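You operate a simulated robot arm through the tools that you are given. There is no shell and no other tool.

Carry out the task below with a simulated robot arm. There is one attempt and no reset: what you move stays moved.

JOB
Snap the stud flush on the orange buckle ladder and put it back.
Fine: in the snap tool, tray in before the lever; leave the tray out.

Only the result counts: the job must be done as asked and must still hold three seconds after the hand-in. Knocking over, shifting, dropping, spilling or breaking anything else fails it.

ROBOT AND FRAMES
A 7-joint arm with a two-finger parallel gripper, fixed in place. Base frame: the origin is on the floor under the middle of its stand, x ahead of it, y to its left, z up; the work surface is at about z = 95. Units: cm, degrees, N and s.
With the tool pointing down near the work surface it reaches from about 30 to 72 cm from the base axis. Its first joint turns from -166.0 to 166.0 degrees. Payload 1.57 kg.
The tool frame sits at the grasp point between the pads (the TCP): z along the fingers, y along the line on which they close. The tips reach 3 cm beyond it. Largest opening 8 cm; finger width 1.7, thickness 1.2; the body of the gripper, 4 by 8.2 cm, starts 8 cm behind the TCP.
Orientation is that of the tool frame in the base frame, as [roll, pitch, yaw] about the fixed x, y, z axes, in that order (R = Rz(yaw) Ry(pitch) Rx(roll)). With the fingers straight down and closing along the base's y, the tool's x points along the base's -x, its y along +y and its z along -z.

CONTROLS
- The arm moves only by the tool step_arm. Its argument "series" is a list that holds one entry, the list of rows, each a list of 7 numbers: the shift along the tool's x, y, z in units of 20 mm (1.0 is 20 mm), then the turn, a rotation vector about the tool's x, y, z in units of 8 degrees (1.0 is 8 degrees), then the finger opening in cm, from 0 to 8. In form: [[[tx, ty, tz, rx, ry, rz, gripper], ...]]. A call has 1 to 20 rows; each row shifts and turns the commanded pose from where the row before left it, along the tool's axes as they then stand. A call with a number of a shift or a turn outside -1 to 1 is refused whole. Each row takes 0.2 s and may step no farther than 5 cm and 8.6 degrees from the row before; otherwise, or with a gripper value out of range, the whole call is refused. Where a pose cannot be reached the arm comes as near as it can. A force on the tool above 40 N (or 10 N above the force at the start of the call, whichever is more), or a blocked arm, ends the call early, and 0.2 s more pass. The fingers move at their own pace (about 7.2 cm/s each) and stop on an object; they squeeze with about 26 N. The grip force told is the motor's: it shows also when the fingers shut on nothing. Time passes only in rows, and 0.2 s behind the last, so rows that do not move let the fingers close. It gives the time, the measured TCP pose, the force on the tool (base axes), the opening and the grip force at its end, in the units of the frame above (readings bear some noise), with the torque about the TCP (base axes, N m) and any sound that the robot's microphone picked up.
- Cameras (640 x 400 px; columns grow to the right, rows downward): "scene" is fixed at [3.63, -66.22, 152.66]; the picture's right is [0.76, -0.65, 0.00], its down [-0.25, -0.30, -0.92] and it looks along [0.60, 0.70, -0.39] (base axes); focal length 332 px, centre (320, 200). "wrist" rides on the gripper at [7.2, -0.7, -12.2] in the tool frame; the picture's right is [0.09, 1.00, 0.00], its down [-0.84, 0.08, -0.54] and it looks along [-0.54, 0.05, 0.84] (tool axes); focal length 238 px, centre (320, 200). There is no depth. A picture from a camera that has moved, and an enlarged one, comes with that camera's place and axes in the base frame and with its lens. The place of the scene camera against the robot may be out by one fixed shift of up to 2.5 cm in any direction.
- snapshot(camera): a new picture of that camera. The clock stands still meanwhile.
- move_column(by): slides the trunk up (or, below 0, down) by that many cm; the arm rides with it, the base frame stays. It gives what a move gives, with no picture.
- close_up(camera, box): a new picture of the part [left, top, right, bottom] of that camera's present view, enlarged. The clock stands still meanwhile.
- hand_in(): hands the job in; it is judged then, once.

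Places have to be worked out from the pictures, the camera data and where the tool is seen. Open the gripper and draw the arm clear of the work before you hand the job in, unless the task says otherwise.

The tools are called after "Call:" as a command line: name --argument value ..., lists and objects as JSON in quotes. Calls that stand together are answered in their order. step_arm: Moves the arm, as the interface text tells. Its arguments: {"type":"object","properties":{"series":{"type":"array"}},"required":["series"]} The other tools are called the same way: move_column (by) moves the trunk up or down; snapshot (camera) takes a picture; close_up (camera, box) takes an enlarged picture of a part of a camera's view; hand_in () hands the job in.

At the start:

```text
clock: 0.0
tcp_pos: [44.66, -16.9, 129.7]
ee_rot: [180.0, -0.1, 180.0]
ft_force: [-0.3, 0.2, -0.2]
torque: [0.0, 0.05, 0.02]
width: 7.99
grip_force: 0.0
trunk travel left (down, up): [-40.0, 8.0]
```

scene: 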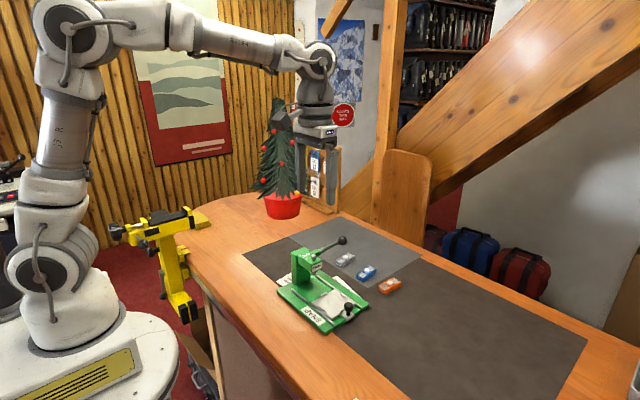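
wrist: 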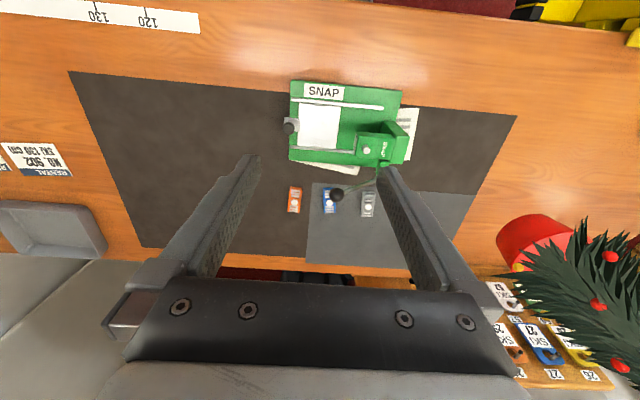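

The pictures show a green snap tool with a lever and tray, and three buckle ladders (grey, blue, orange) beside it. I'll enlarge the views to see the details.

Call:
close_up --camera "scene" --box '[260, 220, 420, 340]'

Call:
close_up --camera "wrist" --box '[260, 70, 440, 220]'

```text
3.33 times, centred on (340, 280) of scene
camera zoom: at [3.63, -66.22, 152.66], right [0.76, -0.65, 0.0], down [-0.25, -0.3, -0.92], along [0.6, 0.7, -0.39], focal length 1106 px, centre (253, -67)
```

zoom: 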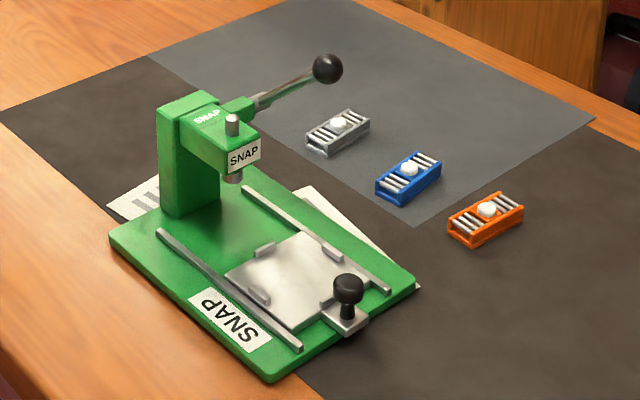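

```text
2.67 times, centred on (350, 145) of wrist
camera zoom: at [37.5, -17.47, 141.86], right [-0.09, 1.0, 0.0], down [0.84, 0.08, 0.54], along [0.54, 0.05, -0.84], focal length 636 px, centre (240, 347)
```

zoom: 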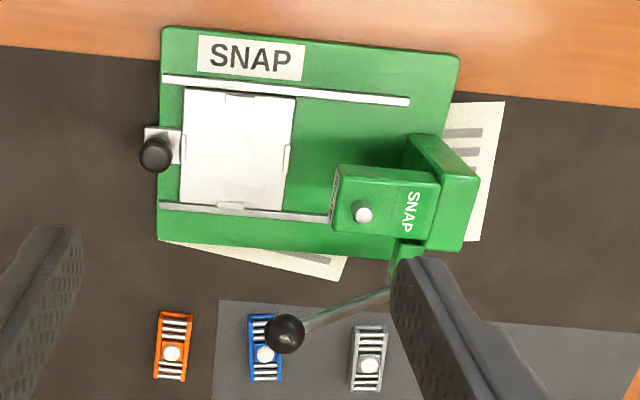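

From the wrist view I judge the tray centre near (50, -16.5), the plunger near (50, -9), the lever ball near (57, -13, 110), and the orange ladder near (67, -20.5). I'll move back and lower for a closer view of the snap tool.

Call:
step_arm --series '[[[0.866, 0.04, 0.97, 0, 0, 0, 8], [0.866, 0.04, 0.97, 0, 0, 0, 8], [0.866, 0.04, 0.97, 0, 0, 0, 8], [0.866, 0.04, 0.97, 0, 0, 0, 8], [0.866, 0.04, 0.97, 0, 0, 0, 8]]]'

Call:
snapshot --camera "wrist"

```text
clock: 1.2
tcp_pos: [35.9, -16.6, 120.03]
ee_rot: [-179.9, 0.0, 180.0]
ft_force: [-0.1, -0.4, 0.6]
torque: [0.01, -0.01, -0.03]
width: 7.99
grip_force: 0.0
trunk travel left (down, up): [-40.0, 8.0]
```

```text
taken
camera wrist: at [28.81, -17.09, 132.08], right [-0.09, 1.0, 0.0], down [0.84, 0.08, 0.54], along [0.54, 0.05, -0.84], focal length 238 px, centre (320, 200)
```

wrist: 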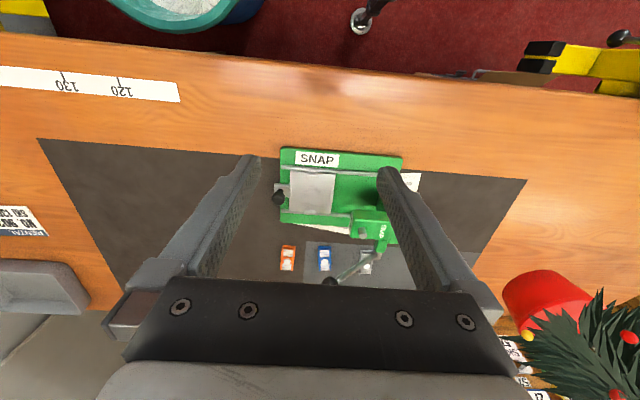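

The snap tool and ladders are now between the fingers. I'll enlarge that region.

Call:
close_up --camera "wrist" --box '[265, 140, 415, 234]'

Call:
close_up --camera "wrist" --box '[265, 230, 395, 290]'

Call:
close_up --camera "scene" --box '[300, 270, 380, 330]'

Call:
close_up --camera "scene" --box '[330, 240, 410, 300]'

```text
4.26 times, centred on (340, 187) of wrist
camera zoom: at [28.81, -17.09, 132.08], right [-0.09, 1.0, 0.0], down [0.84, 0.08, 0.54], along [0.54, 0.05, -0.84], focal length 1014 px, centre (235, 255)
```

zoom: 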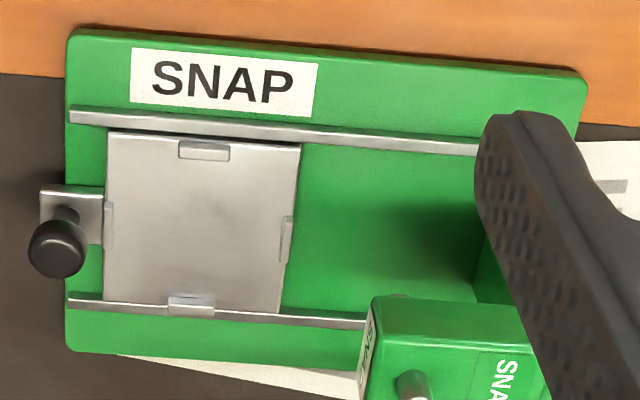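

```text
4.92 times, centred on (330, 260) of wrist
camera zoom: at [28.81, -17.09, 132.08], right [-0.09, 1.0, 0.0], down [0.84, 0.08, 0.54], along [0.54, 0.05, -0.84], focal length 1173 px, centre (271, -95)
```

zoom: 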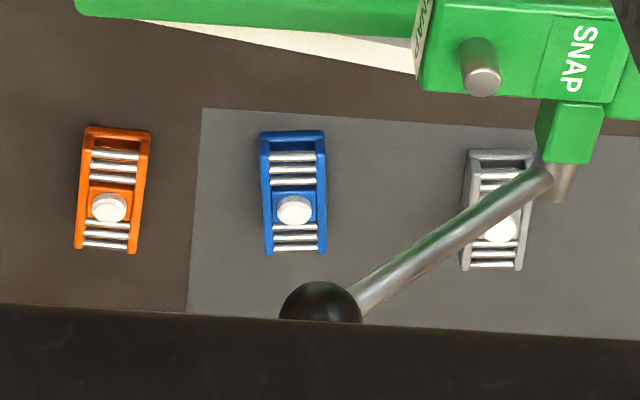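

```text
6.67 times, centred on (340, 300) of scene
camera zoom: at [3.63, -66.22, 152.66], right [0.76, -0.65, 0.0], down [-0.25, -0.3, -0.92], along [0.6, 0.7, -0.39], focal length 2213 px, centre (187, -467)
```

zoom: 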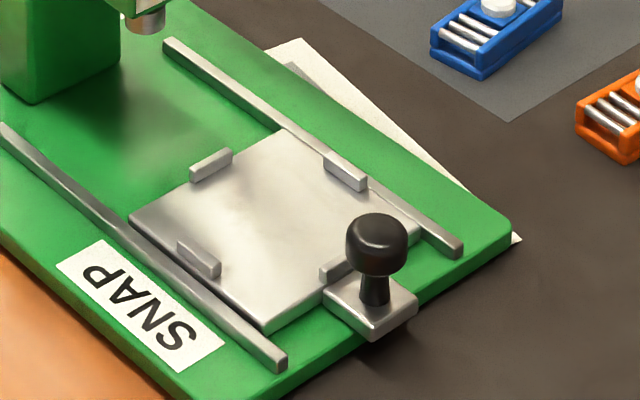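

```text
6.67 times, centred on (370, 270) of scene
camera zoom: at [3.63, -66.22, 152.66], right [0.76, -0.65, 0.0], down [-0.25, -0.3, -0.92], along [0.6, 0.7, -0.39], focal length 2213 px, centre (-13, -267)
```

zoom: 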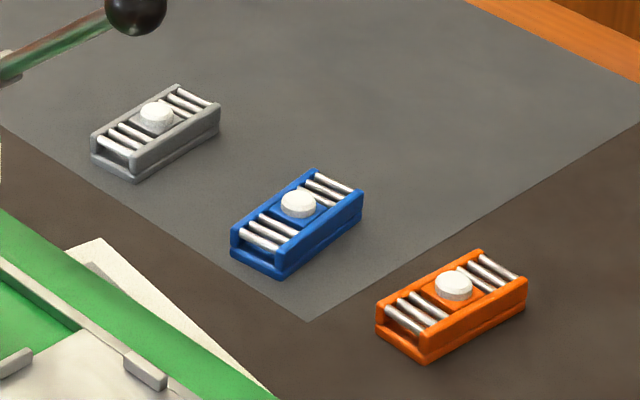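

The tray has four locating tabs forming a nest centred near (49.7, -16.7). The plunger axis is at about (49.6, -9.4), and the lever lies in a plane x≈56 with its ball near (56.7, -13, 110). Next I move over the orange ladder, which sits near (67.4, -20.5), staying above the lever on the way.

Call:
step_arm --series '[[[-0.953, -0.122, 0, 0, 0, 0, 8], [-0.953, -0.122, 0, 0, 0, 0, 8], [-0.953, -0.122, 0, 0, 0, 0, 8], [-0.953, -0.122, 0, 0, 0, 0, 8], [-0.953, -0.122, 0, 0, 0, 0, 8], [-0.953, -0.122, 0, 0, 0, 0, 8], [-0.953, -0.122, 0, 0, 0, 0, 8], [-0.953, -0.122, 0, 0, 0, 0, 8], [-0.953, -0.122, 0, 0, 0, 0, 8], [-0.953, -0.122, 0, 0, 0, 0, 8], [-0.953, -0.122, 0, 0, 0, 0, 8], [-0.953, -0.122, 0, 0, 0, 0, 8], [-0.953, -0.122, 0, 0, 0, 0, 8], [-0.953, -0.122, 1, 0, 0, 0, 8], [-0.953, -0.122, 1, 0, 0, 0, 8], [-0.953, -0.122, 1, 0, 0, 0, 8], [0, 0, 1, 0, 0, 0, 8], [0, 0, 1, 0, 0, 0, 8]]]'

Call:
snapshot --camera "wrist"

```text
clock: 5.0
tcp_pos: [66.23, -20.58, 110.03]
ee_rot: [-180.0, 0.0, -180.0]
ft_force: [-0.6, 0.0, 0.7]
torque: [0.0, -0.02, 0.03]
width: 8.0
grip_force: 0.1
trunk travel left (down, up): [-40.0, 8.0]
```

```text
taken
camera wrist: at [59.25, -21.07, 122.12], right [-0.09, 1.0, 0.0], down [0.84, 0.08, 0.54], along [0.54, 0.05, -0.84], focal length 238 px, centre (320, 200)
```

wrist: 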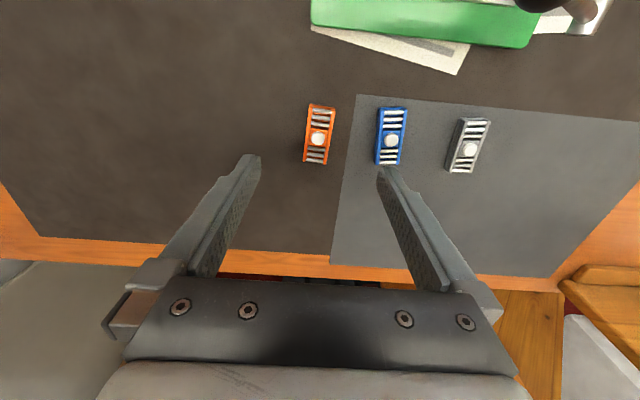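

The orange ladder is between the fingers. I'll enlarge it to get its centre, size and yaw.

Call:
close_up --camera "wrist" --box '[280, 90, 360, 180]'

Call:
close_up --camera "scene" --box '[340, 230, 420, 300]'

```text
4.44 times, centred on (320, 135) of wrist
camera zoom: at [59.25, -21.07, 122.12], right [-0.09, 1.0, 0.0], down [0.84, 0.08, 0.54], along [0.54, 0.05, -0.84], focal length 1059 px, centre (320, 489)
```

zoom: 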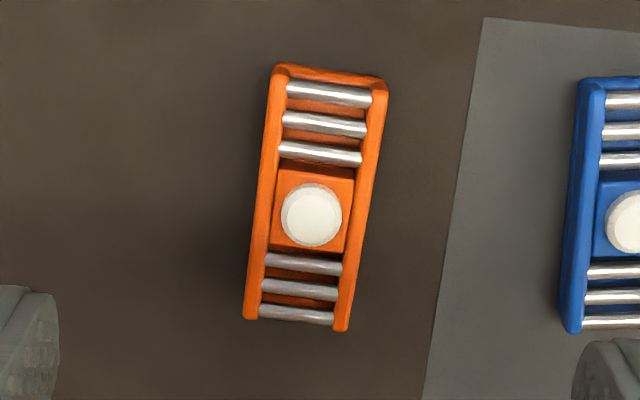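

```text
5.71 times, centred on (380, 265) of scene
camera zoom: at [3.63, -66.22, 152.66], right [0.76, -0.65, 0.0], down [-0.25, -0.3, -0.92], along [0.6, 0.7, -0.39], focal length 1897 px, centre (-23, -171)
```

zoom: 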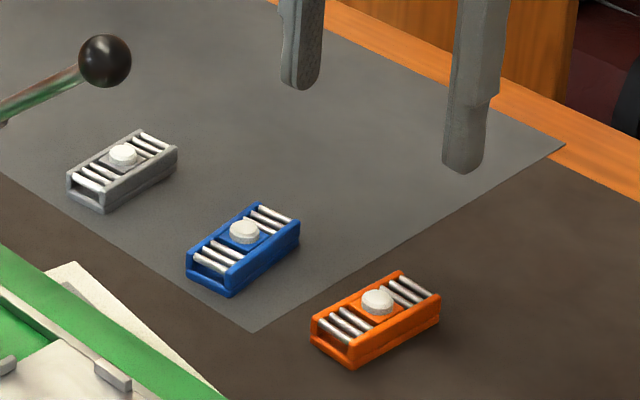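

The ladder measures about 6.1 x 2.6 cm, centred at (67.5, -20.5) with a yaw of about -3° and the stud at its centre. I'll shift over it, turn by 3°, and descend partway with a narrower opening.

Call:
step_arm --series '[[[-0.525, -0.065, 0, 0, 0, 0.375, 5], [0, 0, 0.9, 0, 0, 0, 5], [0, 0, 0.9, 0, 0, 0, 5], [0, 0, 0.9, 0, 0, 0, 5], [0, 0, 0.9, 0, 0, 0, 5], [0, 0, 0.5, 0, 0, 0, 5], [0, 0, 0, 0, 0, 0, 5]]]'

Call:
snapshot --camera "wrist"

Call:
close_up --camera "scene" --box '[340, 230, 420, 300]'

```text
clock: 6.6
tcp_pos: [67.54, -20.65, 101.79]
ee_rot: [180.0, 0.0, 177.1]
ft_force: [0.2, -0.1, 0.2]
torque: [0.01, 0.0, -0.02]
width: 5.0
grip_force: 0.0
trunk travel left (down, up): [-40.0, 8.0]
```

```text
taken
camera wrist: at [60.48, -20.74, 113.99], right [-0.04, 1.0, 0.0], down [0.84, 0.03, 0.54], along [0.54, 0.02, -0.84], focal length 238 px, centre (320, 200)
```

wrist: 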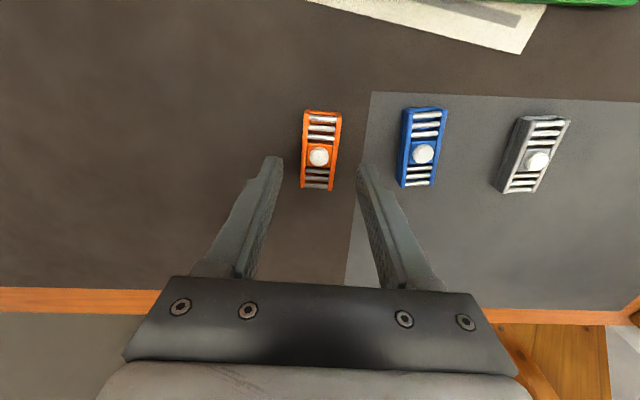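

```text
5.71 times, centred on (380, 265) of scene
camera zoom: at [3.63, -66.22, 152.66], right [0.76, -0.65, 0.0], down [-0.25, -0.3, -0.92], along [0.6, 0.7, -0.39], focal length 1897 px, centre (-23, -171)
```

zoom: 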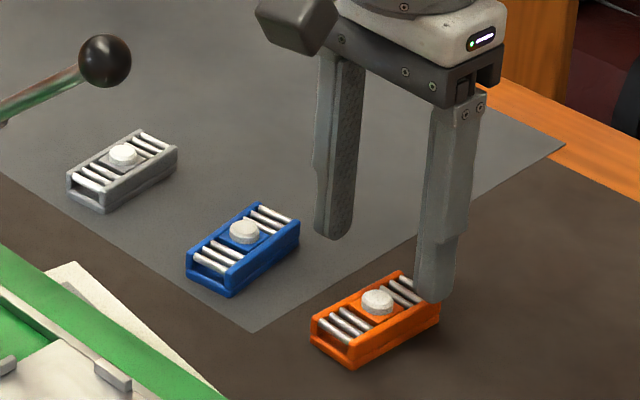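

The fingertips are about 3 cm above the ladder and it looks aligned between them. I'll zoom to check the residual offset and yaw before descending.

Call:
close_up --camera "wrist" --box '[260, 95, 380, 205]'

```text
3.64 times, centred on (320, 150) of wrist
camera zoom: at [60.48, -20.74, 113.99], right [-0.04, 1.0, 0.0], down [0.84, 0.03, 0.54], along [0.54, 0.02, -0.84], focal length 867 px, centre (320, 382)
```

zoom: 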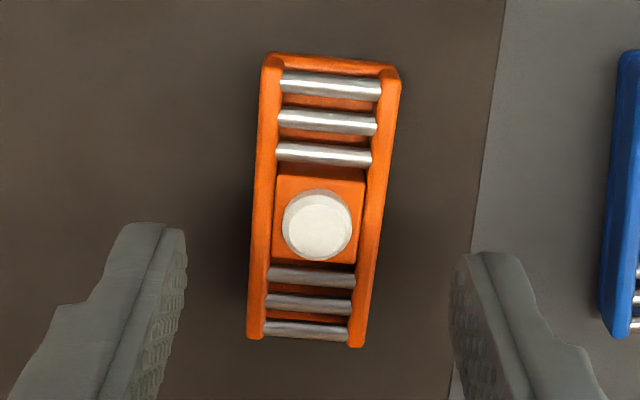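

The residual offset is about 1 mm and the yaw agrees to within a degree. I descend to put the fingertips just above the mat (TCP about 98.5).

Call:
step_arm --series '[[[0.04, -0.04, 0.6, 0, 0, 0.05, 5], [0, 0, 0.6, 0, 0, 0, 5], [0, 0, 0.45, 0, 0, 0, 5], [0, 0, 0, 0, 0, 0, 5]]]'

Call:
close_up --camera "scene" --box '[360, 250, 420, 300]'

Call:
snapshot --camera "wrist"

```text
clock: 7.6
tcp_pos: [67.47, -20.47, 98.47]
ee_rot: [-179.9, 0.1, 176.6]
ft_force: [0.7, 0.6, 0.2]
torque: [0.0, 0.0, 0.0]
width: 4.99
grip_force: 0.1
trunk travel left (down, up): [-40.0, 8.0]
```

```text
8.00 times, centred on (390, 275) of scene
camera zoom: at [3.63, -66.22, 152.66], right [0.76, -0.65, 0.0], down [-0.25, -0.3, -0.92], along [0.6, 0.7, -0.39], focal length 2655 px, centre (-240, -400)
```

zoom: 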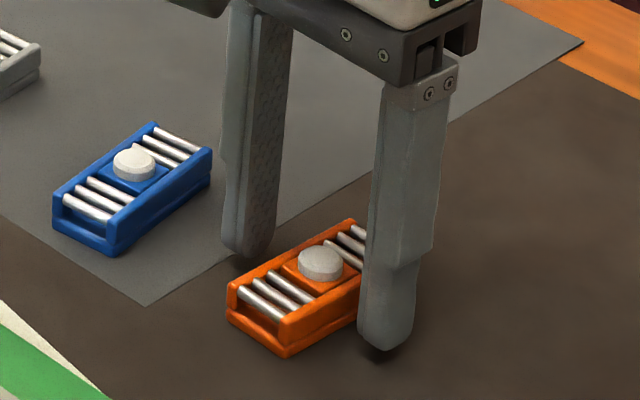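

```text
taken
camera wrist: at [60.34, -20.65, 110.65], right [-0.03, 1.0, 0.0], down [0.84, 0.03, 0.54], along [0.54, 0.02, -0.84], focal length 238 px, centre (320, 200)
```

wrist: 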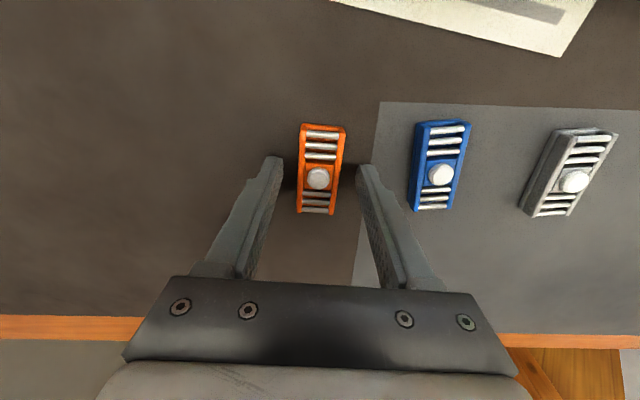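

The tips straddle the ladder just above the mat. I close the gripper on it now.

Call:
step_arm --series '[[[0, 0, 0, 0, 0, 0, 3], [0, 0, 0, 0, 0, 0, 2], [0, 0, 0, 0, 0, 0, 2], [0, 0, 0, 0, 0, 0, 2]]]'

Call:
snapshot --camera "wrist"

```text
clock: 8.6
tcp_pos: [67.34, -20.55, 98.59]
ee_rot: [-180.0, 0.0, 176.6]
ft_force: [0.7, 0.5, 0.5]
torque: [0.02, 0.03, 0.01]
width: 2.71
grip_force: 26.2
trunk travel left (down, up): [-40.0, 8.0]
```

```text
taken
camera wrist: at [60.34, -20.66, 110.66], right [-0.03, 1.0, 0.0], down [0.84, 0.03, 0.54], along [0.54, 0.02, -0.84], focal length 238 px, centre (320, 200)
```

wrist: 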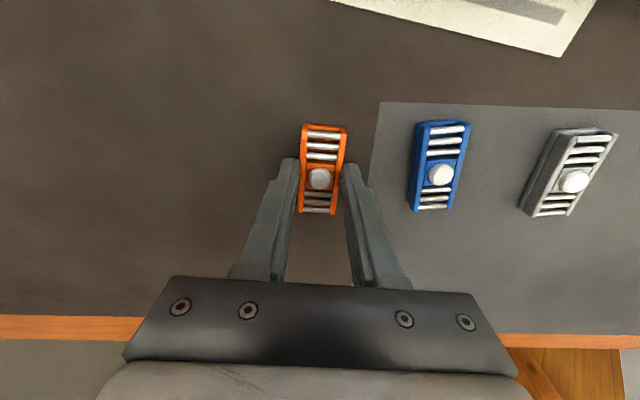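

The grip holds at 2.71 cm with 26 N. I'll zoom to record where the stud sits relative to the camera in the grasp.

Call:
close_up --camera "wrist" --box '[270, 110, 370, 225]'

```text
3.48 times, centred on (320, 168) of wrist
camera zoom: at [60.34, -20.66, 110.66], right [-0.03, 1.0, 0.0], down [0.84, 0.03, 0.54], along [0.54, 0.02, -0.84], focal length 829 px, centre (320, 313)
```

zoom: 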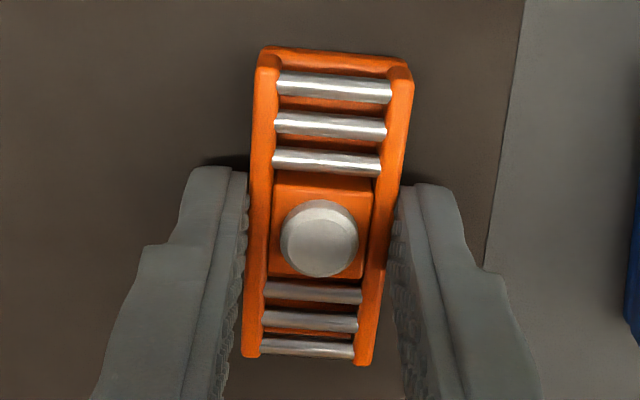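

The stud is at the TCP axis to within about 1 mm. I lift the ladder to z≈112, square the yaw to 180°, and carry it back along y≈-20.6, clear of the lever, to x≈50.

Call:
step_arm --series '[[[0, 0, -0.4, 0, 0, 0, 2], [0, 0, -0.8, 0, 0, 0, 2], [0, 0, -1, 0, 0, 0, 2], [0, 0, -1, 0, 0, 0, 2], [0, 0, -1, 0, 0, 0, 2], [0, 0, -1, 0, 0, 0, 2], [0, 0, -1, 0, 0, 0, 2], [0, 0, -0.55, 0, 0, -0.425, 2], [0.8, 0, 0, 0, 0, 0, 2], [0.9, 0, 0, 0, 0, 0, 2], [0.9, 0, 0, 0, 0, 0, 2], [0.9, 0, 0, 0, 0, 0, 2], [0.9, 0, 0, 0, 0, 0, 2], [0.9, 0, 0, 0, 0, 0, 2], [0.9, 0, 0, 0, 0, 0, 2], [0.9, 0, 0, 0, 0, 0, 2], [0.9, 0, 0, 0, 0, 0, 2], [0.73, 0, 0, 0, 0, 0, 2]]]'

Call:
snapshot --camera "wrist"

Call:
snapshot --camera "scene"

```text
clock: 12.4
tcp_pos: [50.0, -20.62, 112.16]
ee_rot: [180.0, 0.0, -180.0]
ft_force: [1.0, -0.3, 0.0]
torque: [-0.02, -0.03, -0.01]
width: 1.98
grip_force: 0.1
trunk travel left (down, up): [-40.0, 8.0]
```

```text
taken
camera wrist: at [42.85, -21.16, 124.21], right [-0.09, 1.0, 0.0], down [0.84, 0.08, 0.54], along [0.54, 0.05, -0.84], focal length 238 px, centre (320, 200)
```

wrist: 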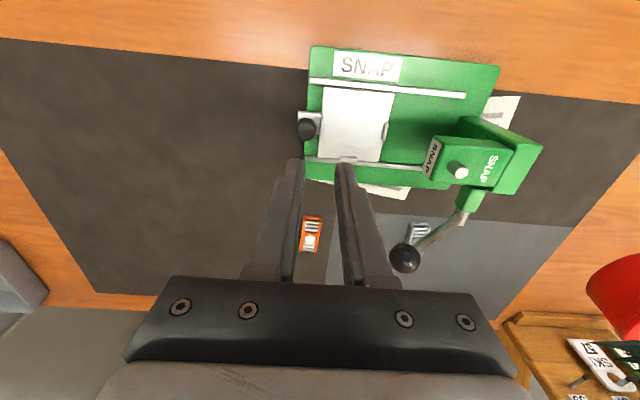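

```text
taken
```

scene: 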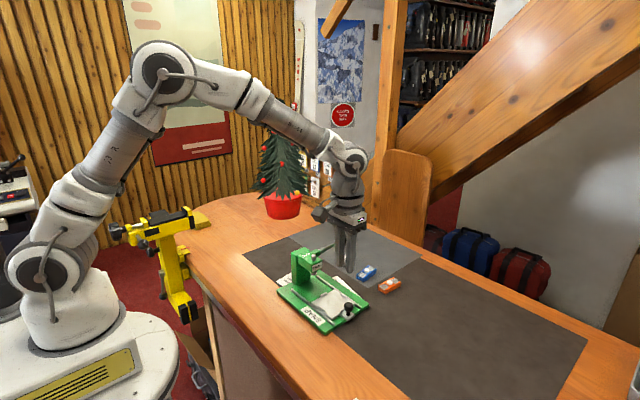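

The gripper came up empty (1.98 cm, no grip force), so the ladder slipped out. It appears to be still near its spot, and I'll look closely before trying again.

Call:
close_up --camera "scene" --box '[350, 260, 420, 305]'

Call:
close_up --camera "wrist" --box '[270, 200, 350, 270]'

Call:
close_up --camera "wrist" --box '[290, 40, 450, 180]'

```text
8.89 times, centred on (385, 282) of scene
camera zoom: at [3.63, -66.22, 152.66], right [0.76, -0.65, 0.0], down [-0.25, -0.3, -0.92], along [0.6, 0.7, -0.39], focal length 2950 px, centre (-258, -533)
```

zoom: 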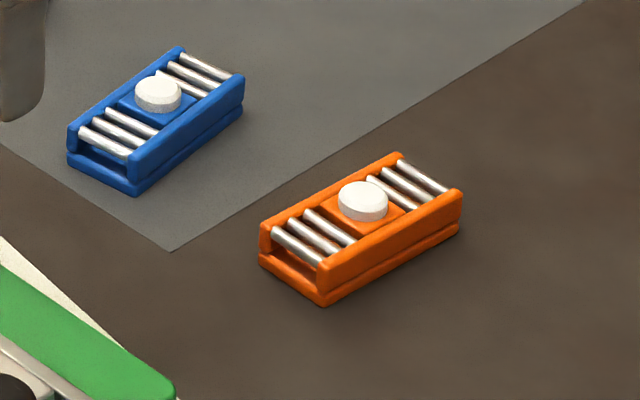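

```text
5.71 times, centred on (310, 235) of wrist
camera zoom: at [42.85, -21.16, 124.21], right [-0.09, 1.0, 0.0], down [0.84, 0.08, 0.54], along [0.54, 0.05, -0.84], focal length 1362 px, centre (377, 0)
```

zoom: 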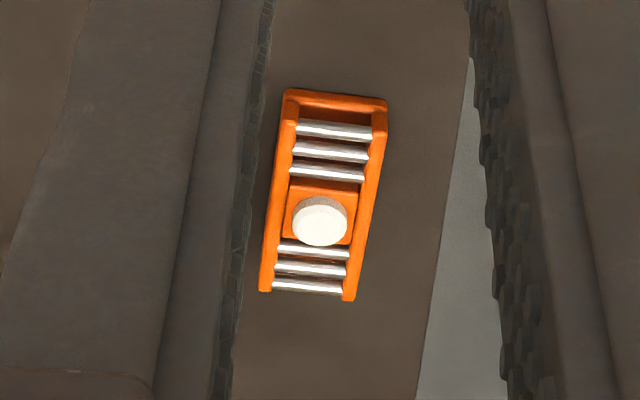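

```text
2.86 times, centred on (370, 110) of wrist
camera zoom: at [42.85, -21.16, 124.21], right [-0.09, 1.0, 0.0], down [0.84, 0.08, 0.54], along [0.54, 0.05, -0.84], focal length 681 px, centre (177, 457)
```

zoom: 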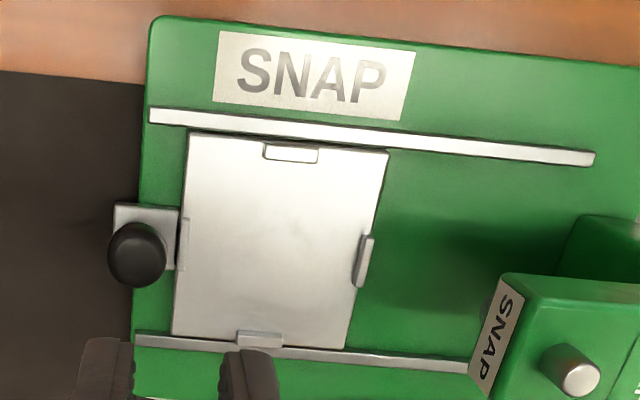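

The ladder stayed exactly where it was; my guess is that the tips are rounded and only caught its top edge. I return over it with the same alignment and will go lower this time.

Call:
step_arm --series '[[[-0.97, 0, 0, 0, 0, 0, 5], [-0.97, 0, 0, 0, 0, 0, 5], [-0.97, 0, 0, 0, 0, 0, 5], [-0.97, 0, 0, 0, 0, 0, 5], [-0.97, 0, 0, 0, 0, 0, 5], [-0.97, 0, 0, 0, 0, 0, 5], [-0.97, 0, 0, 0, 0, 0, 5], [-0.97, 0, 0, 0, 0, 0, 5], [-0.97, 0, 0, 0, 0, 0, 5], [0, 0, 0, 0, 0, 0.425, 5], [0, 0, 1, 0, 0, 0, 5], [0, 0, 1, 0, 0, 0, 5], [0, 0, 1, 0, 0, 0, 5], [0, 0, 1, 0, 0, 0, 5], [0, 0, 1, 0, 0, 0, 5], [0, 0, 0, 0, 0, 0, 5]]]'

Call:
close_up --camera "wrist" --box '[250, 95, 390, 215]'

```text
clock: 15.8
tcp_pos: [67.45, -20.6, 101.96]
ee_rot: [-180.0, 0.0, 176.6]
ft_force: [-0.8, -1.1, -0.4]
torque: [0.0, 0.02, -0.01]
width: 5.01
grip_force: 0.1
trunk travel left (down, up): [-40.0, 8.0]
```

```text
3.33 times, centred on (320, 155) of wrist
camera zoom: at [60.36, -20.64, 114.08], right [-0.03, 1.0, 0.0], down [0.84, 0.03, 0.54], along [0.54, 0.02, -0.84], focal length 794 px, centre (320, 350)
```

zoom: 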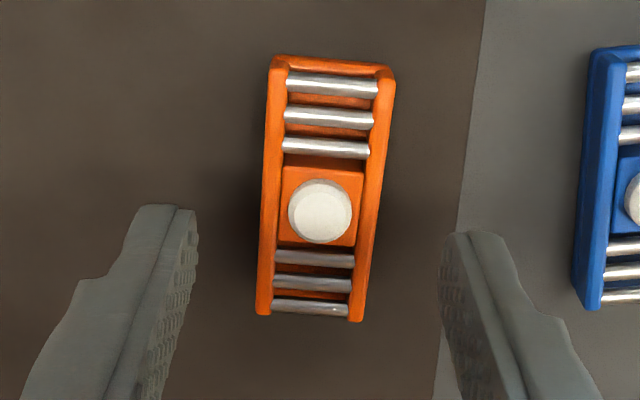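

The ladder is unchanged and still centred between the tips. I descend to TCP about 98.2, watching the force for mat contact.

Call:
step_arm --series '[[[0, 0, 0.9, 0, 0, 0, 4.5], [0, 0, 0.85, 0, 0, 0, 4.5], [0, 0, 0.1, 0, 0, 0, 4.5], [0, 0, 0.05, 0, 0, 0, 4.5], [0, 0, 0, 0, 0, 0, 4.5]]]'

Call:
close_up --camera "scene" --box '[360, 250, 420, 300]'

```text
clock: 17.0
tcp_pos: [67.44, -20.66, 98.2]
ee_rot: [-179.9, 0.0, 176.7]
ft_force: [-0.2, 0.9, 0.5]
torque: [0.01, 0.02, -0.01]
width: 4.5
grip_force: 0.1
trunk travel left (down, up): [-40.0, 8.0]
```

```text
8.00 times, centred on (390, 275) of scene
camera zoom: at [3.63, -66.22, 152.66], right [0.76, -0.65, 0.0], down [-0.25, -0.3, -0.92], along [0.6, 0.7, -0.39], focal length 2655 px, centre (-240, -400)
```

zoom: 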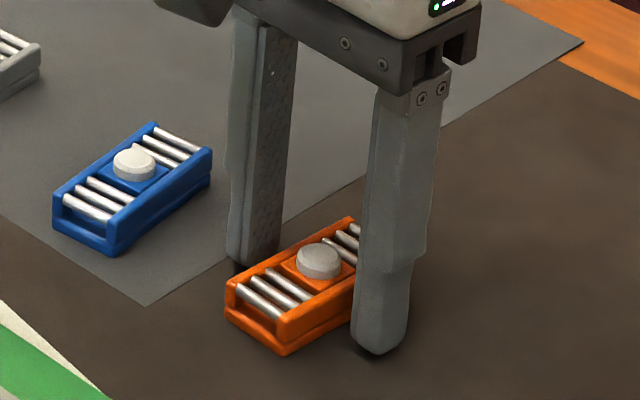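

The tips are now very near the mat with no contact force yet. I go another 1 mm down and then close fully.

Call:
step_arm --series '[[[0, 0, 0.05, 0, 0, 0, 4.5], [0, 0, 0, 0, 0, 0, 4.5]]]'

```text
clock: 17.6
tcp_pos: [67.55, -20.59, 98.16]
ee_rot: [180.0, 0.0, 176.6]
ft_force: [-0.1, -0.2, 0.4]
torque: [-0.02, 0.0, -0.04]
width: 4.48
grip_force: 0.1
trunk travel left (down, up): [-40.0, 8.0]
```

There is still no contact. I close with a full squeeze command and hold.

Call:
step_arm --series '[[[0, 0, 0, 0, 0, 0, 3], [0, 0, 0, 0, 0, 0, 0], [0, 0, 0, 0, 0, 0, 0], [0, 0, 0, 0, 0, 0, 0], [0, 0, 0, 0, 0, 0, 0]]]'

Call:
close_up --camera "scene" --box '[360, 250, 420, 300]'

Call:
close_up --camera "wrist" --box '[270, 110, 370, 225]'

```text
clock: 18.8
tcp_pos: [67.49, -20.6, 98.06]
ee_rot: [180.0, 0.0, 176.5]
ft_force: [-0.3, -0.1, -0.6]
torque: [-0.04, -0.02, -0.02]
width: 2.7
grip_force: 25.8
trunk travel left (down, up): [-40.0, 8.0]
```

```text
8.00 times, centred on (390, 275) of scene
camera zoom: at [3.63, -66.22, 152.66], right [0.76, -0.65, 0.0], down [-0.25, -0.3, -0.92], along [0.6, 0.7, -0.39], focal length 2655 px, centre (-240, -400)
```

zoom: 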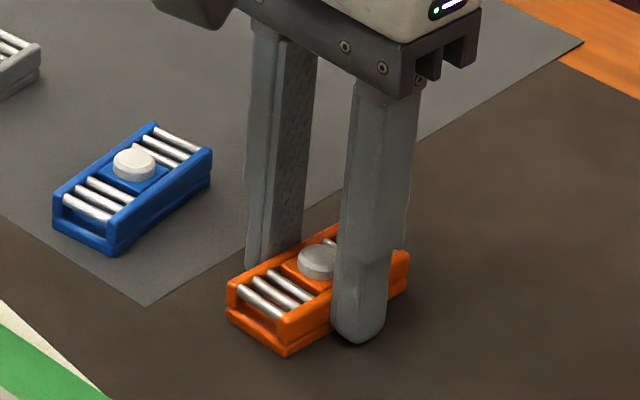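

```text
3.48 times, centred on (320, 168) of wrist
camera zoom: at [60.32, -20.68, 110.23], right [-0.03, 1.0, 0.0], down [0.84, 0.03, 0.54], along [0.54, 0.02, -0.84], focal length 829 px, centre (320, 313)
```

zoom: 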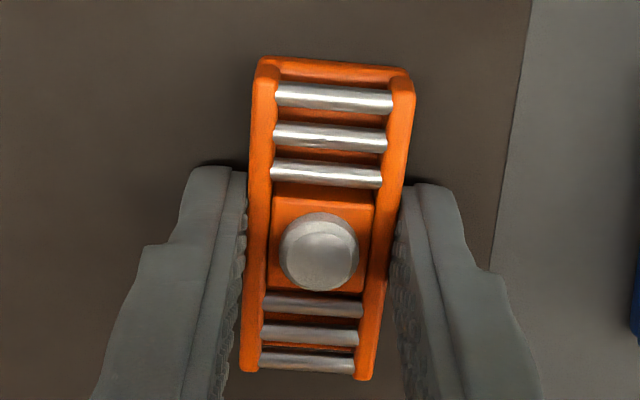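

The grip is at 2.70 cm and 26 N with the tips at the mat. I lift slowly by about 1.5 cm and check that it holds.

Call:
step_arm --series '[[[0, 0, -0.05, 0, 0, 0, 0], [0, 0, -0.1, 0, 0, 0, 0], [0, 0, -0.15, 0, 0, 0, 0], [0, 0, -0.2, 0, 0, 0, 0], [0, 0, -0.25, 0, 0, 0, 0], [0, 0, 0, 0, 0, 0, 0]]]'

Call:
close_up --camera "scene" --box '[360, 250, 420, 300]'

```text
clock: 20.2
tcp_pos: [67.49, -20.58, 99.56]
ee_rot: [180.0, -0.1, 176.6]
ft_force: [-0.3, 0.2, -0.6]
torque: [0.03, -0.01, 0.02]
width: 2.72
grip_force: 25.5
trunk travel left (down, up): [-40.0, 8.0]
```

```text
8.00 times, centred on (390, 275) of scene
camera zoom: at [3.63, -66.22, 152.66], right [0.76, -0.65, 0.0], down [-0.25, -0.3, -0.92], along [0.6, 0.7, -0.39], focal length 2655 px, centre (-240, -400)
```

zoom: 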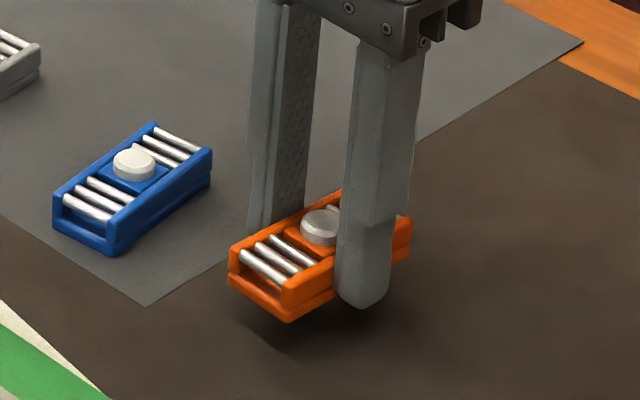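

The ladder is held and off the mat. I lift gently to z≈112 and check the grip again before carrying it.

Call:
step_arm --series '[[[0, 0, -0.3, 0, 0, 0, 0], [0, 0, -0.5, 0, 0, 0, 0], [0, 0, -0.6, 0, 0, 0, 0], [0, 0, -0.6, 0, 0, 0, 0], [0, 0, -0.6, 0, 0, 0, 0], [0, 0, -0.6, 0, 0, 0, 0], [0, 0, -0.6, 0, 0, 0, 0], [0, 0, -0.6, 0, 0, 0, 0], [0, 0, -0.6, 0, 0, -0.1, 0], [0, 0, -0.6, 0, 0, -0.1, 0], [0, 0, -0.4, 0, 0, -0.1, 0], [0, 0, -0.2, 0, 0, -0.125, 0], [0, 0, 0, 0, 0, 0, 0]]]'

Call:
snapshot --camera "wrist"

```text
clock: 23.0
tcp_pos: [67.53, -20.58, 112.05]
ee_rot: [-180.0, 0.0, 179.9]
ft_force: [-0.7, 0.4, -0.7]
torque: [-0.01, 0.01, 0.02]
width: 2.7
grip_force: 26.0
trunk travel left (down, up): [-40.0, 8.0]
```

```text
taken
camera wrist: at [60.37, -21.02, 124.16], right [-0.09, 1.0, 0.0], down [0.84, 0.08, 0.54], along [0.54, 0.05, -0.84], focal length 238 px, centre (320, 200)
```

wrist: 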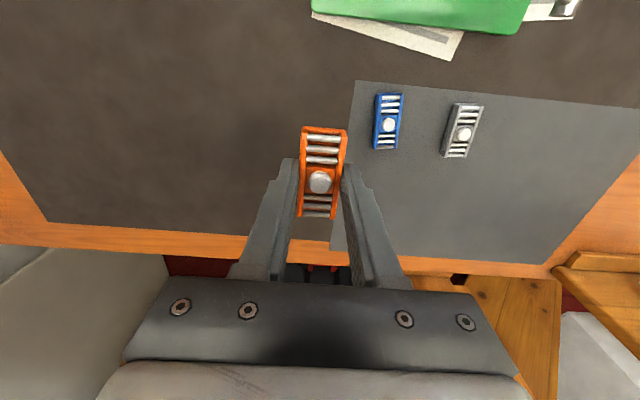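

The ladder is secure. I carry it along y≈-20.6 to x≈50, then look at the tray from there.

Call:
step_arm --series '[[[0.4, 0, 0, 0, 0, 0, 0], [0.75, 0, 0, 0, 0, 0, 0], [0.8, 0, 0, 0, 0, 0, 0], [0.8, 0, 0, 0, 0, 0, 0], [0.8, 0, 0, 0, 0, 0, 0], [0.8, 0, 0, 0, 0, 0, 0], [0.8, 0, 0, 0, 0, 0, 0], [0.8, 0, 0, 0, 0, 0, 0], [0.8, 0, 0, 0, 0, 0, 0], [0.8, 0, 0, 0, 0, 0, 0], [0.75, 0, 0, 0, 0, 0, 0], [0.4, 0, 0, 0, 0, 0, 0], [0, 0, 0, 0, 0, 0, 0]]]'

Call:
snapshot --camera "wrist"

Call:
close_up --camera "wrist" --box '[280, 40, 440, 220]'

```text
clock: 25.8
tcp_pos: [49.9, -20.58, 112.11]
ee_rot: [180.0, 0.0, 179.9]
ft_force: [-0.3, 0.4, -1.2]
torque: [0.01, 0.0, 0.02]
width: 2.7
grip_force: 25.7
trunk travel left (down, up): [-40.0, 8.0]
```

```text
taken
camera wrist: at [42.83, -21.12, 124.17], right [-0.09, 1.0, 0.0], down [0.84, 0.08, 0.54], along [0.54, 0.05, -0.84], focal length 238 px, centre (320, 200)
```

wrist: 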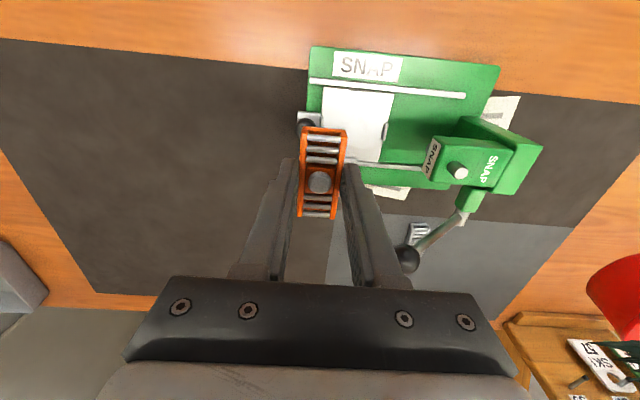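

```text
2.22 times, centred on (360, 130) of wrist
camera zoom: at [42.83, -21.12, 124.17], right [-0.09, 1.0, 0.0], down [0.84, 0.08, 0.54], along [0.54, 0.05, -0.84], focal length 530 px, centre (231, 356)
```

zoom: 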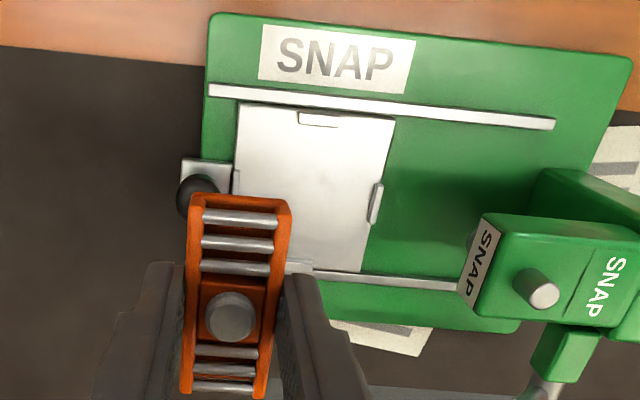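

Triangulating the four tabs puts the nest centre at about (50.2, -16.6), with tab tops near z 97.4 and the tray surface near 96.7. The ladder is square to it. I move over the nest and descend to about z 101.5.

Call:
step_arm --series '[[[-0.055, 0.5, 0, 0, 0, 0, 0], [-0.06, 0.8, 0, 0, 0, 0, 0], [0, 0.62, 0, 0, 0, 0, 0], [0, 0, 0.5, 0, 0, 0, 0], [0, 0, 0.8, 0, 0, 0, 0], [0, 0, 0.8, 0, 0, 0, 0], [0, 0, 0.8, 0, 0, 0, 0], [0, 0, 0.8, 0, 0, 0, 0], [0, 0, 0.8, 0, 0, 0, 0], [0, 0, 0.5, 0, 0, 0, 0], [0, 0, 0.25, 0, 0, 0, 0], [0, 0, 0, 0, 0, 0, 0]]]'

Call:
snapshot --camera "wrist"

Call:
close_up --camera "scene" --box '[270, 230, 390, 340]'

```text
clock: 28.4
tcp_pos: [50.27, -16.7, 101.54]
ee_rot: [-179.9, 0.0, 180.0]
ft_force: [0.1, 0.0, -0.9]
torque: [-0.01, 0.0, -0.01]
width: 2.72
grip_force: 26.3
trunk travel left (down, up): [-40.0, 8.0]
```

```text
taken
camera wrist: at [43.22, -17.19, 113.68], right [-0.09, 1.0, 0.0], down [0.84, 0.08, 0.54], along [0.54, 0.05, -0.84], focal length 238 px, centre (320, 200)
```

wrist: 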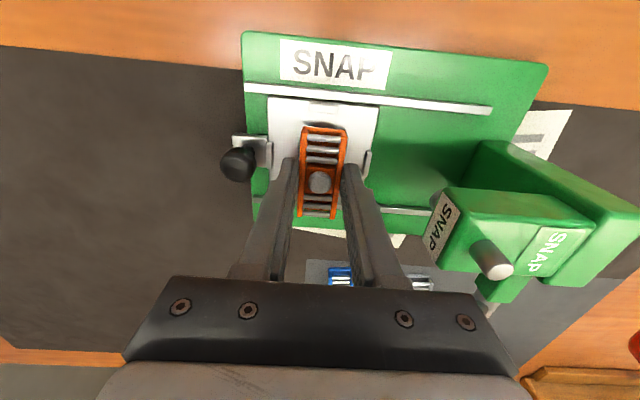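

```text
3.64 times, centred on (330, 285) of scene
camera zoom: at [3.63, -66.22, 152.66], right [0.76, -0.65, 0.0], down [-0.25, -0.3, -0.92], along [0.6, 0.7, -0.39], focal length 1207 px, centre (284, -109)
```

zoom: 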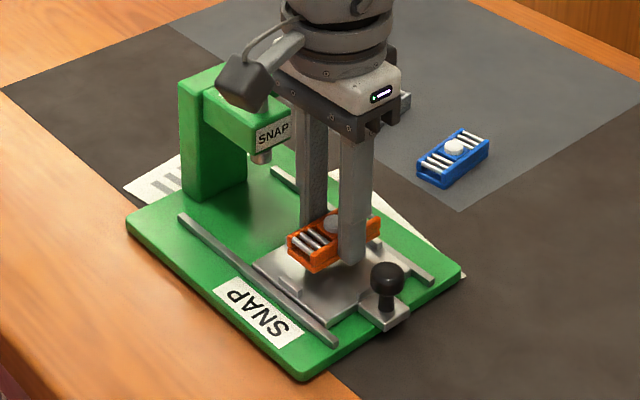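

The ladder hangs about 2 cm above the tray with no contact. I zoom in to check it against the tabs.

Call:
close_up --camera "wrist" --box '[250, 85, 390, 225]'

Call:
close_up --camera "scene" --box '[325, 280, 385, 330]'

```text
2.86 times, centred on (320, 155) of wrist
camera zoom: at [43.22, -17.19, 113.68], right [-0.09, 1.0, 0.0], down [0.84, 0.08, 0.54], along [0.54, 0.05, -0.84], focal length 681 px, centre (320, 329)
```

zoom: 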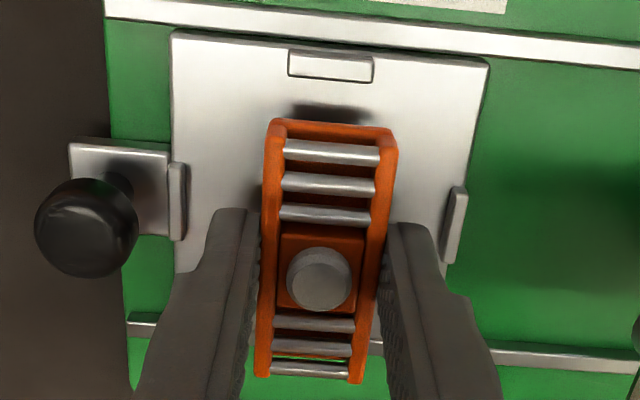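

```text
8.00 times, centred on (355, 305) of scene
camera zoom: at [3.63, -66.22, 152.66], right [0.76, -0.65, 0.0], down [-0.25, -0.3, -0.92], along [0.6, 0.7, -0.39], focal length 2655 px, centre (40, -640)
```

zoom: 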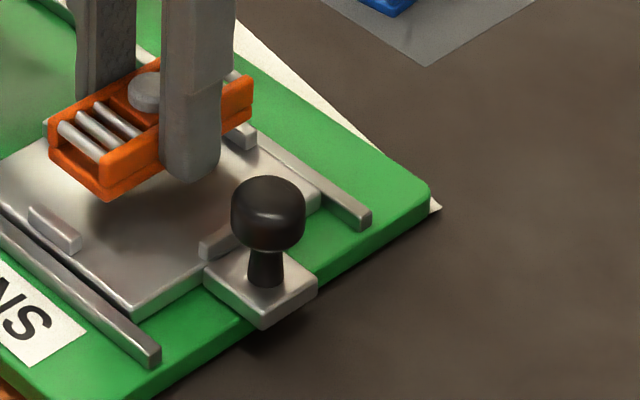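

The nest centre comes out at (50.17, -16.61) and the stud at (50.40, -16.53), so I correct by 2 mm in x and 1 mm in y. Then I lower to about z 100.3.

Call:
step_arm --series '[[[0.12, -0.04, 0, 0, 0, 0, 0], [0, 0, 0.3, 0, 0, 0, 0], [0, 0, 0.3, 0, 0, 0, 0], [0, 0, 0, 0, 0, 0, 0]]]'

Call:
close_up --camera "wrist" --box '[250, 85, 390, 225]'

Call:
close_up --camera "scene" --box '[325, 280, 385, 330]'

```text
clock: 29.4
tcp_pos: [50.04, -16.91, 100.35]
ee_rot: [-179.9, -0.1, 179.9]
ft_force: [-0.3, 0.6, 0.3]
torque: [-0.01, 0.03, 0.0]
width: 2.69
grip_force: 26.5
trunk travel left (down, up): [-40.0, 8.0]
```

```text
2.86 times, centred on (320, 155) of wrist
camera zoom: at [42.94, -17.32, 112.47], right [-0.09, 1.0, 0.0], down [0.84, 0.08, 0.54], along [0.54, 0.05, -0.84], focal length 681 px, centre (320, 329)
```

zoom: 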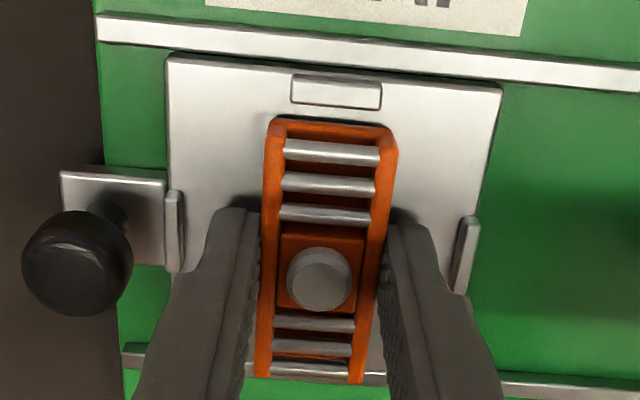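

```text
8.00 times, centred on (355, 305) of scene
camera zoom: at [3.63, -66.22, 152.66], right [0.76, -0.65, 0.0], down [-0.25, -0.3, -0.92], along [0.6, 0.7, -0.39], focal length 2655 px, centre (40, -640)
```

zoom: 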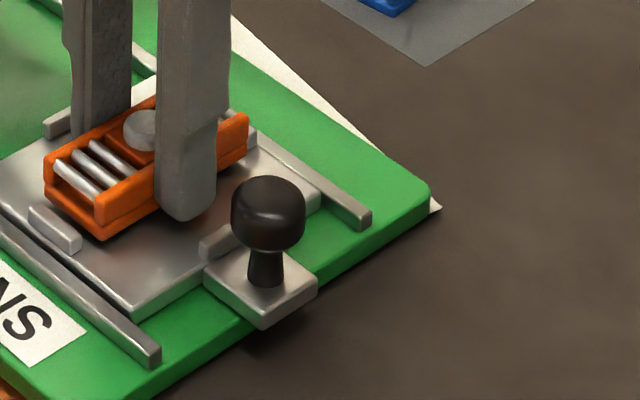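

The ladder lines up with the nest and is within about half a centimetre of the tray. I lower in small steps, watching for contact force.

Call:
step_arm --series '[[[0, 0, 0.1, 0, 0, 0, 0], [0, 0, 0.05, 0, 0, 0, 0], [0, 0, 0, 0, 0, 0, 0]]]'

Call:
close_up --camera "scene" --box '[325, 280, 385, 330]'

```text
clock: 30.2
tcp_pos: [49.99, -16.87, 100.07]
ee_rot: [180.0, 0.1, -180.0]
ft_force: [-1.8, 0.2, 4.7]
torque: [0.0, 0.13, 0.0]
width: 2.73
grip_force: 26.1
trunk travel left (down, up): [-40.0, 8.0]
```

```text
8.00 times, centred on (355, 305) of scene
camera zoom: at [3.63, -66.22, 152.66], right [0.76, -0.65, 0.0], down [-0.25, -0.3, -0.92], along [0.6, 0.7, -0.39], focal length 2655 px, centre (40, -640)
```

zoom: 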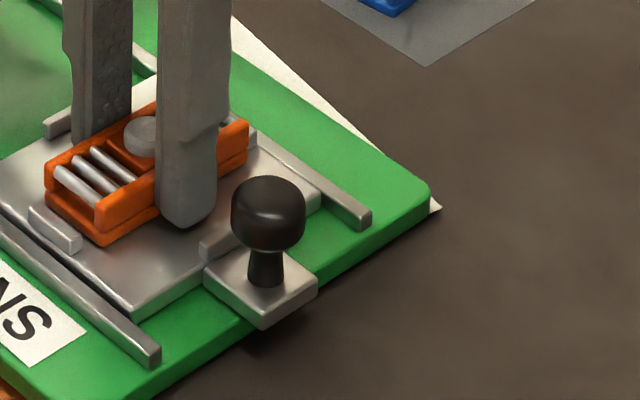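

Contact shows: 4.7 N up at TCP z 100.07. I check from above that both ends sit inside the tabs before releasing.

Call:
close_up --camera "wrist" --box '[260, 90, 380, 225]'

Call:
close_up --camera "scene" --box '[325, 285, 365, 315]'

```text
2.96 times, centred on (320, 158) of wrist
camera zoom: at [42.94, -17.32, 112.22], right [-0.09, 1.0, 0.0], down [0.84, 0.08, 0.54], along [0.54, 0.05, -0.84], focal length 706 px, centre (320, 326)
```

zoom: 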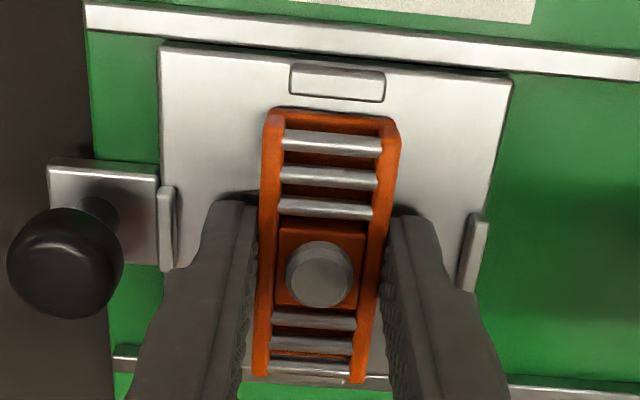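

```text
13.33 times, centred on (345, 300) of scene
camera zoom: at [3.63, -66.22, 152.66], right [0.76, -0.65, 0.0], down [-0.25, -0.3, -0.92], along [0.6, 0.7, -0.39], focal length 4426 px, centre (-13, -1133)
```

zoom: 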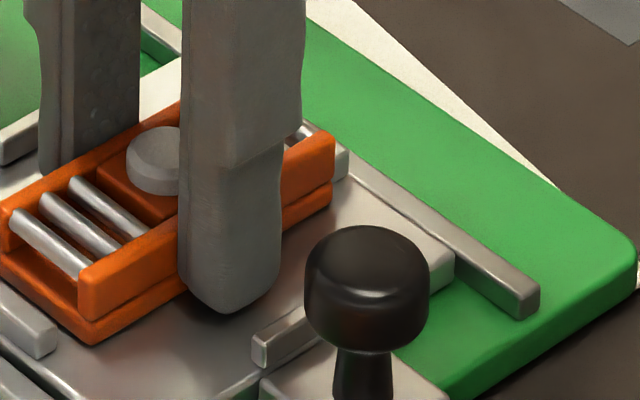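

Both ends are about 2.5 mm inside their tabs. I release with a small opening (3.7 cm) so the fingers stay clear of the side tabs.

Call:
step_arm --series '[[[0, 0, 0, 0, 0, 0, 3.2], [0, 0, 0, 0, 0, 0, 3.7], [0, 0, 0, 0, 0, 0, 3.7]]]'

Call:
close_up --camera "wrist" --box '[260, 90, 380, 225]'

Call:
close_up --camera "scene" --box '[325, 280, 385, 330]'

```text
clock: 31.0
tcp_pos: [50.07, -16.86, 100.0]
ee_rot: [180.0, 0.0, 180.0]
ft_force: [0.1, -0.5, -1.4]
torque: [0.0, -0.02, 0.0]
width: 3.71
grip_force: 0.0
trunk travel left (down, up): [-40.0, 8.0]
```

```text
2.96 times, centred on (320, 158) of wrist
camera zoom: at [42.96, -17.34, 112.16], right [-0.09, 1.0, 0.0], down [0.84, 0.08, 0.54], along [0.54, 0.05, -0.84], focal length 706 px, centre (320, 326)
```

zoom: 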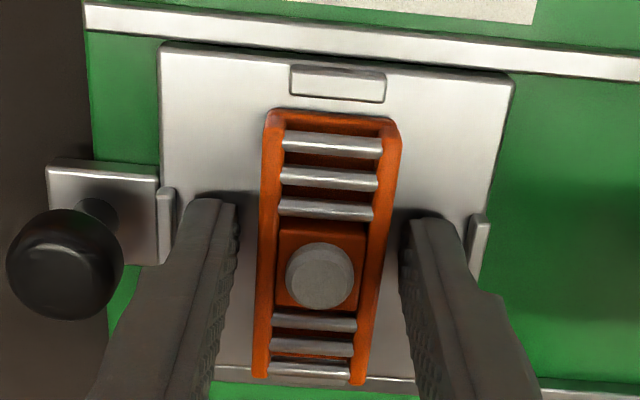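

```text
8.00 times, centred on (355, 305) of scene
camera zoom: at [3.63, -66.22, 152.66], right [0.76, -0.65, 0.0], down [-0.25, -0.3, -0.92], along [0.6, 0.7, -0.39], focal length 2655 px, centre (40, -640)
```

zoom: 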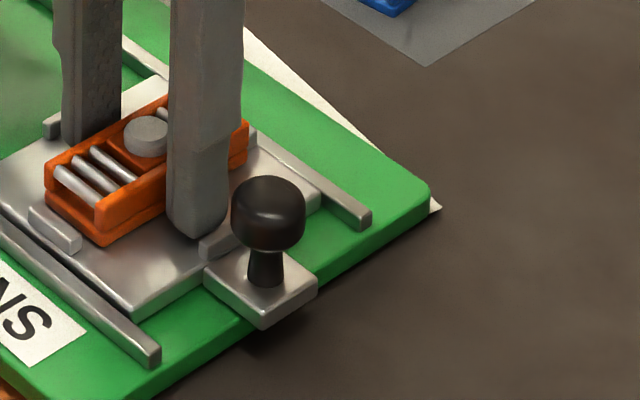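

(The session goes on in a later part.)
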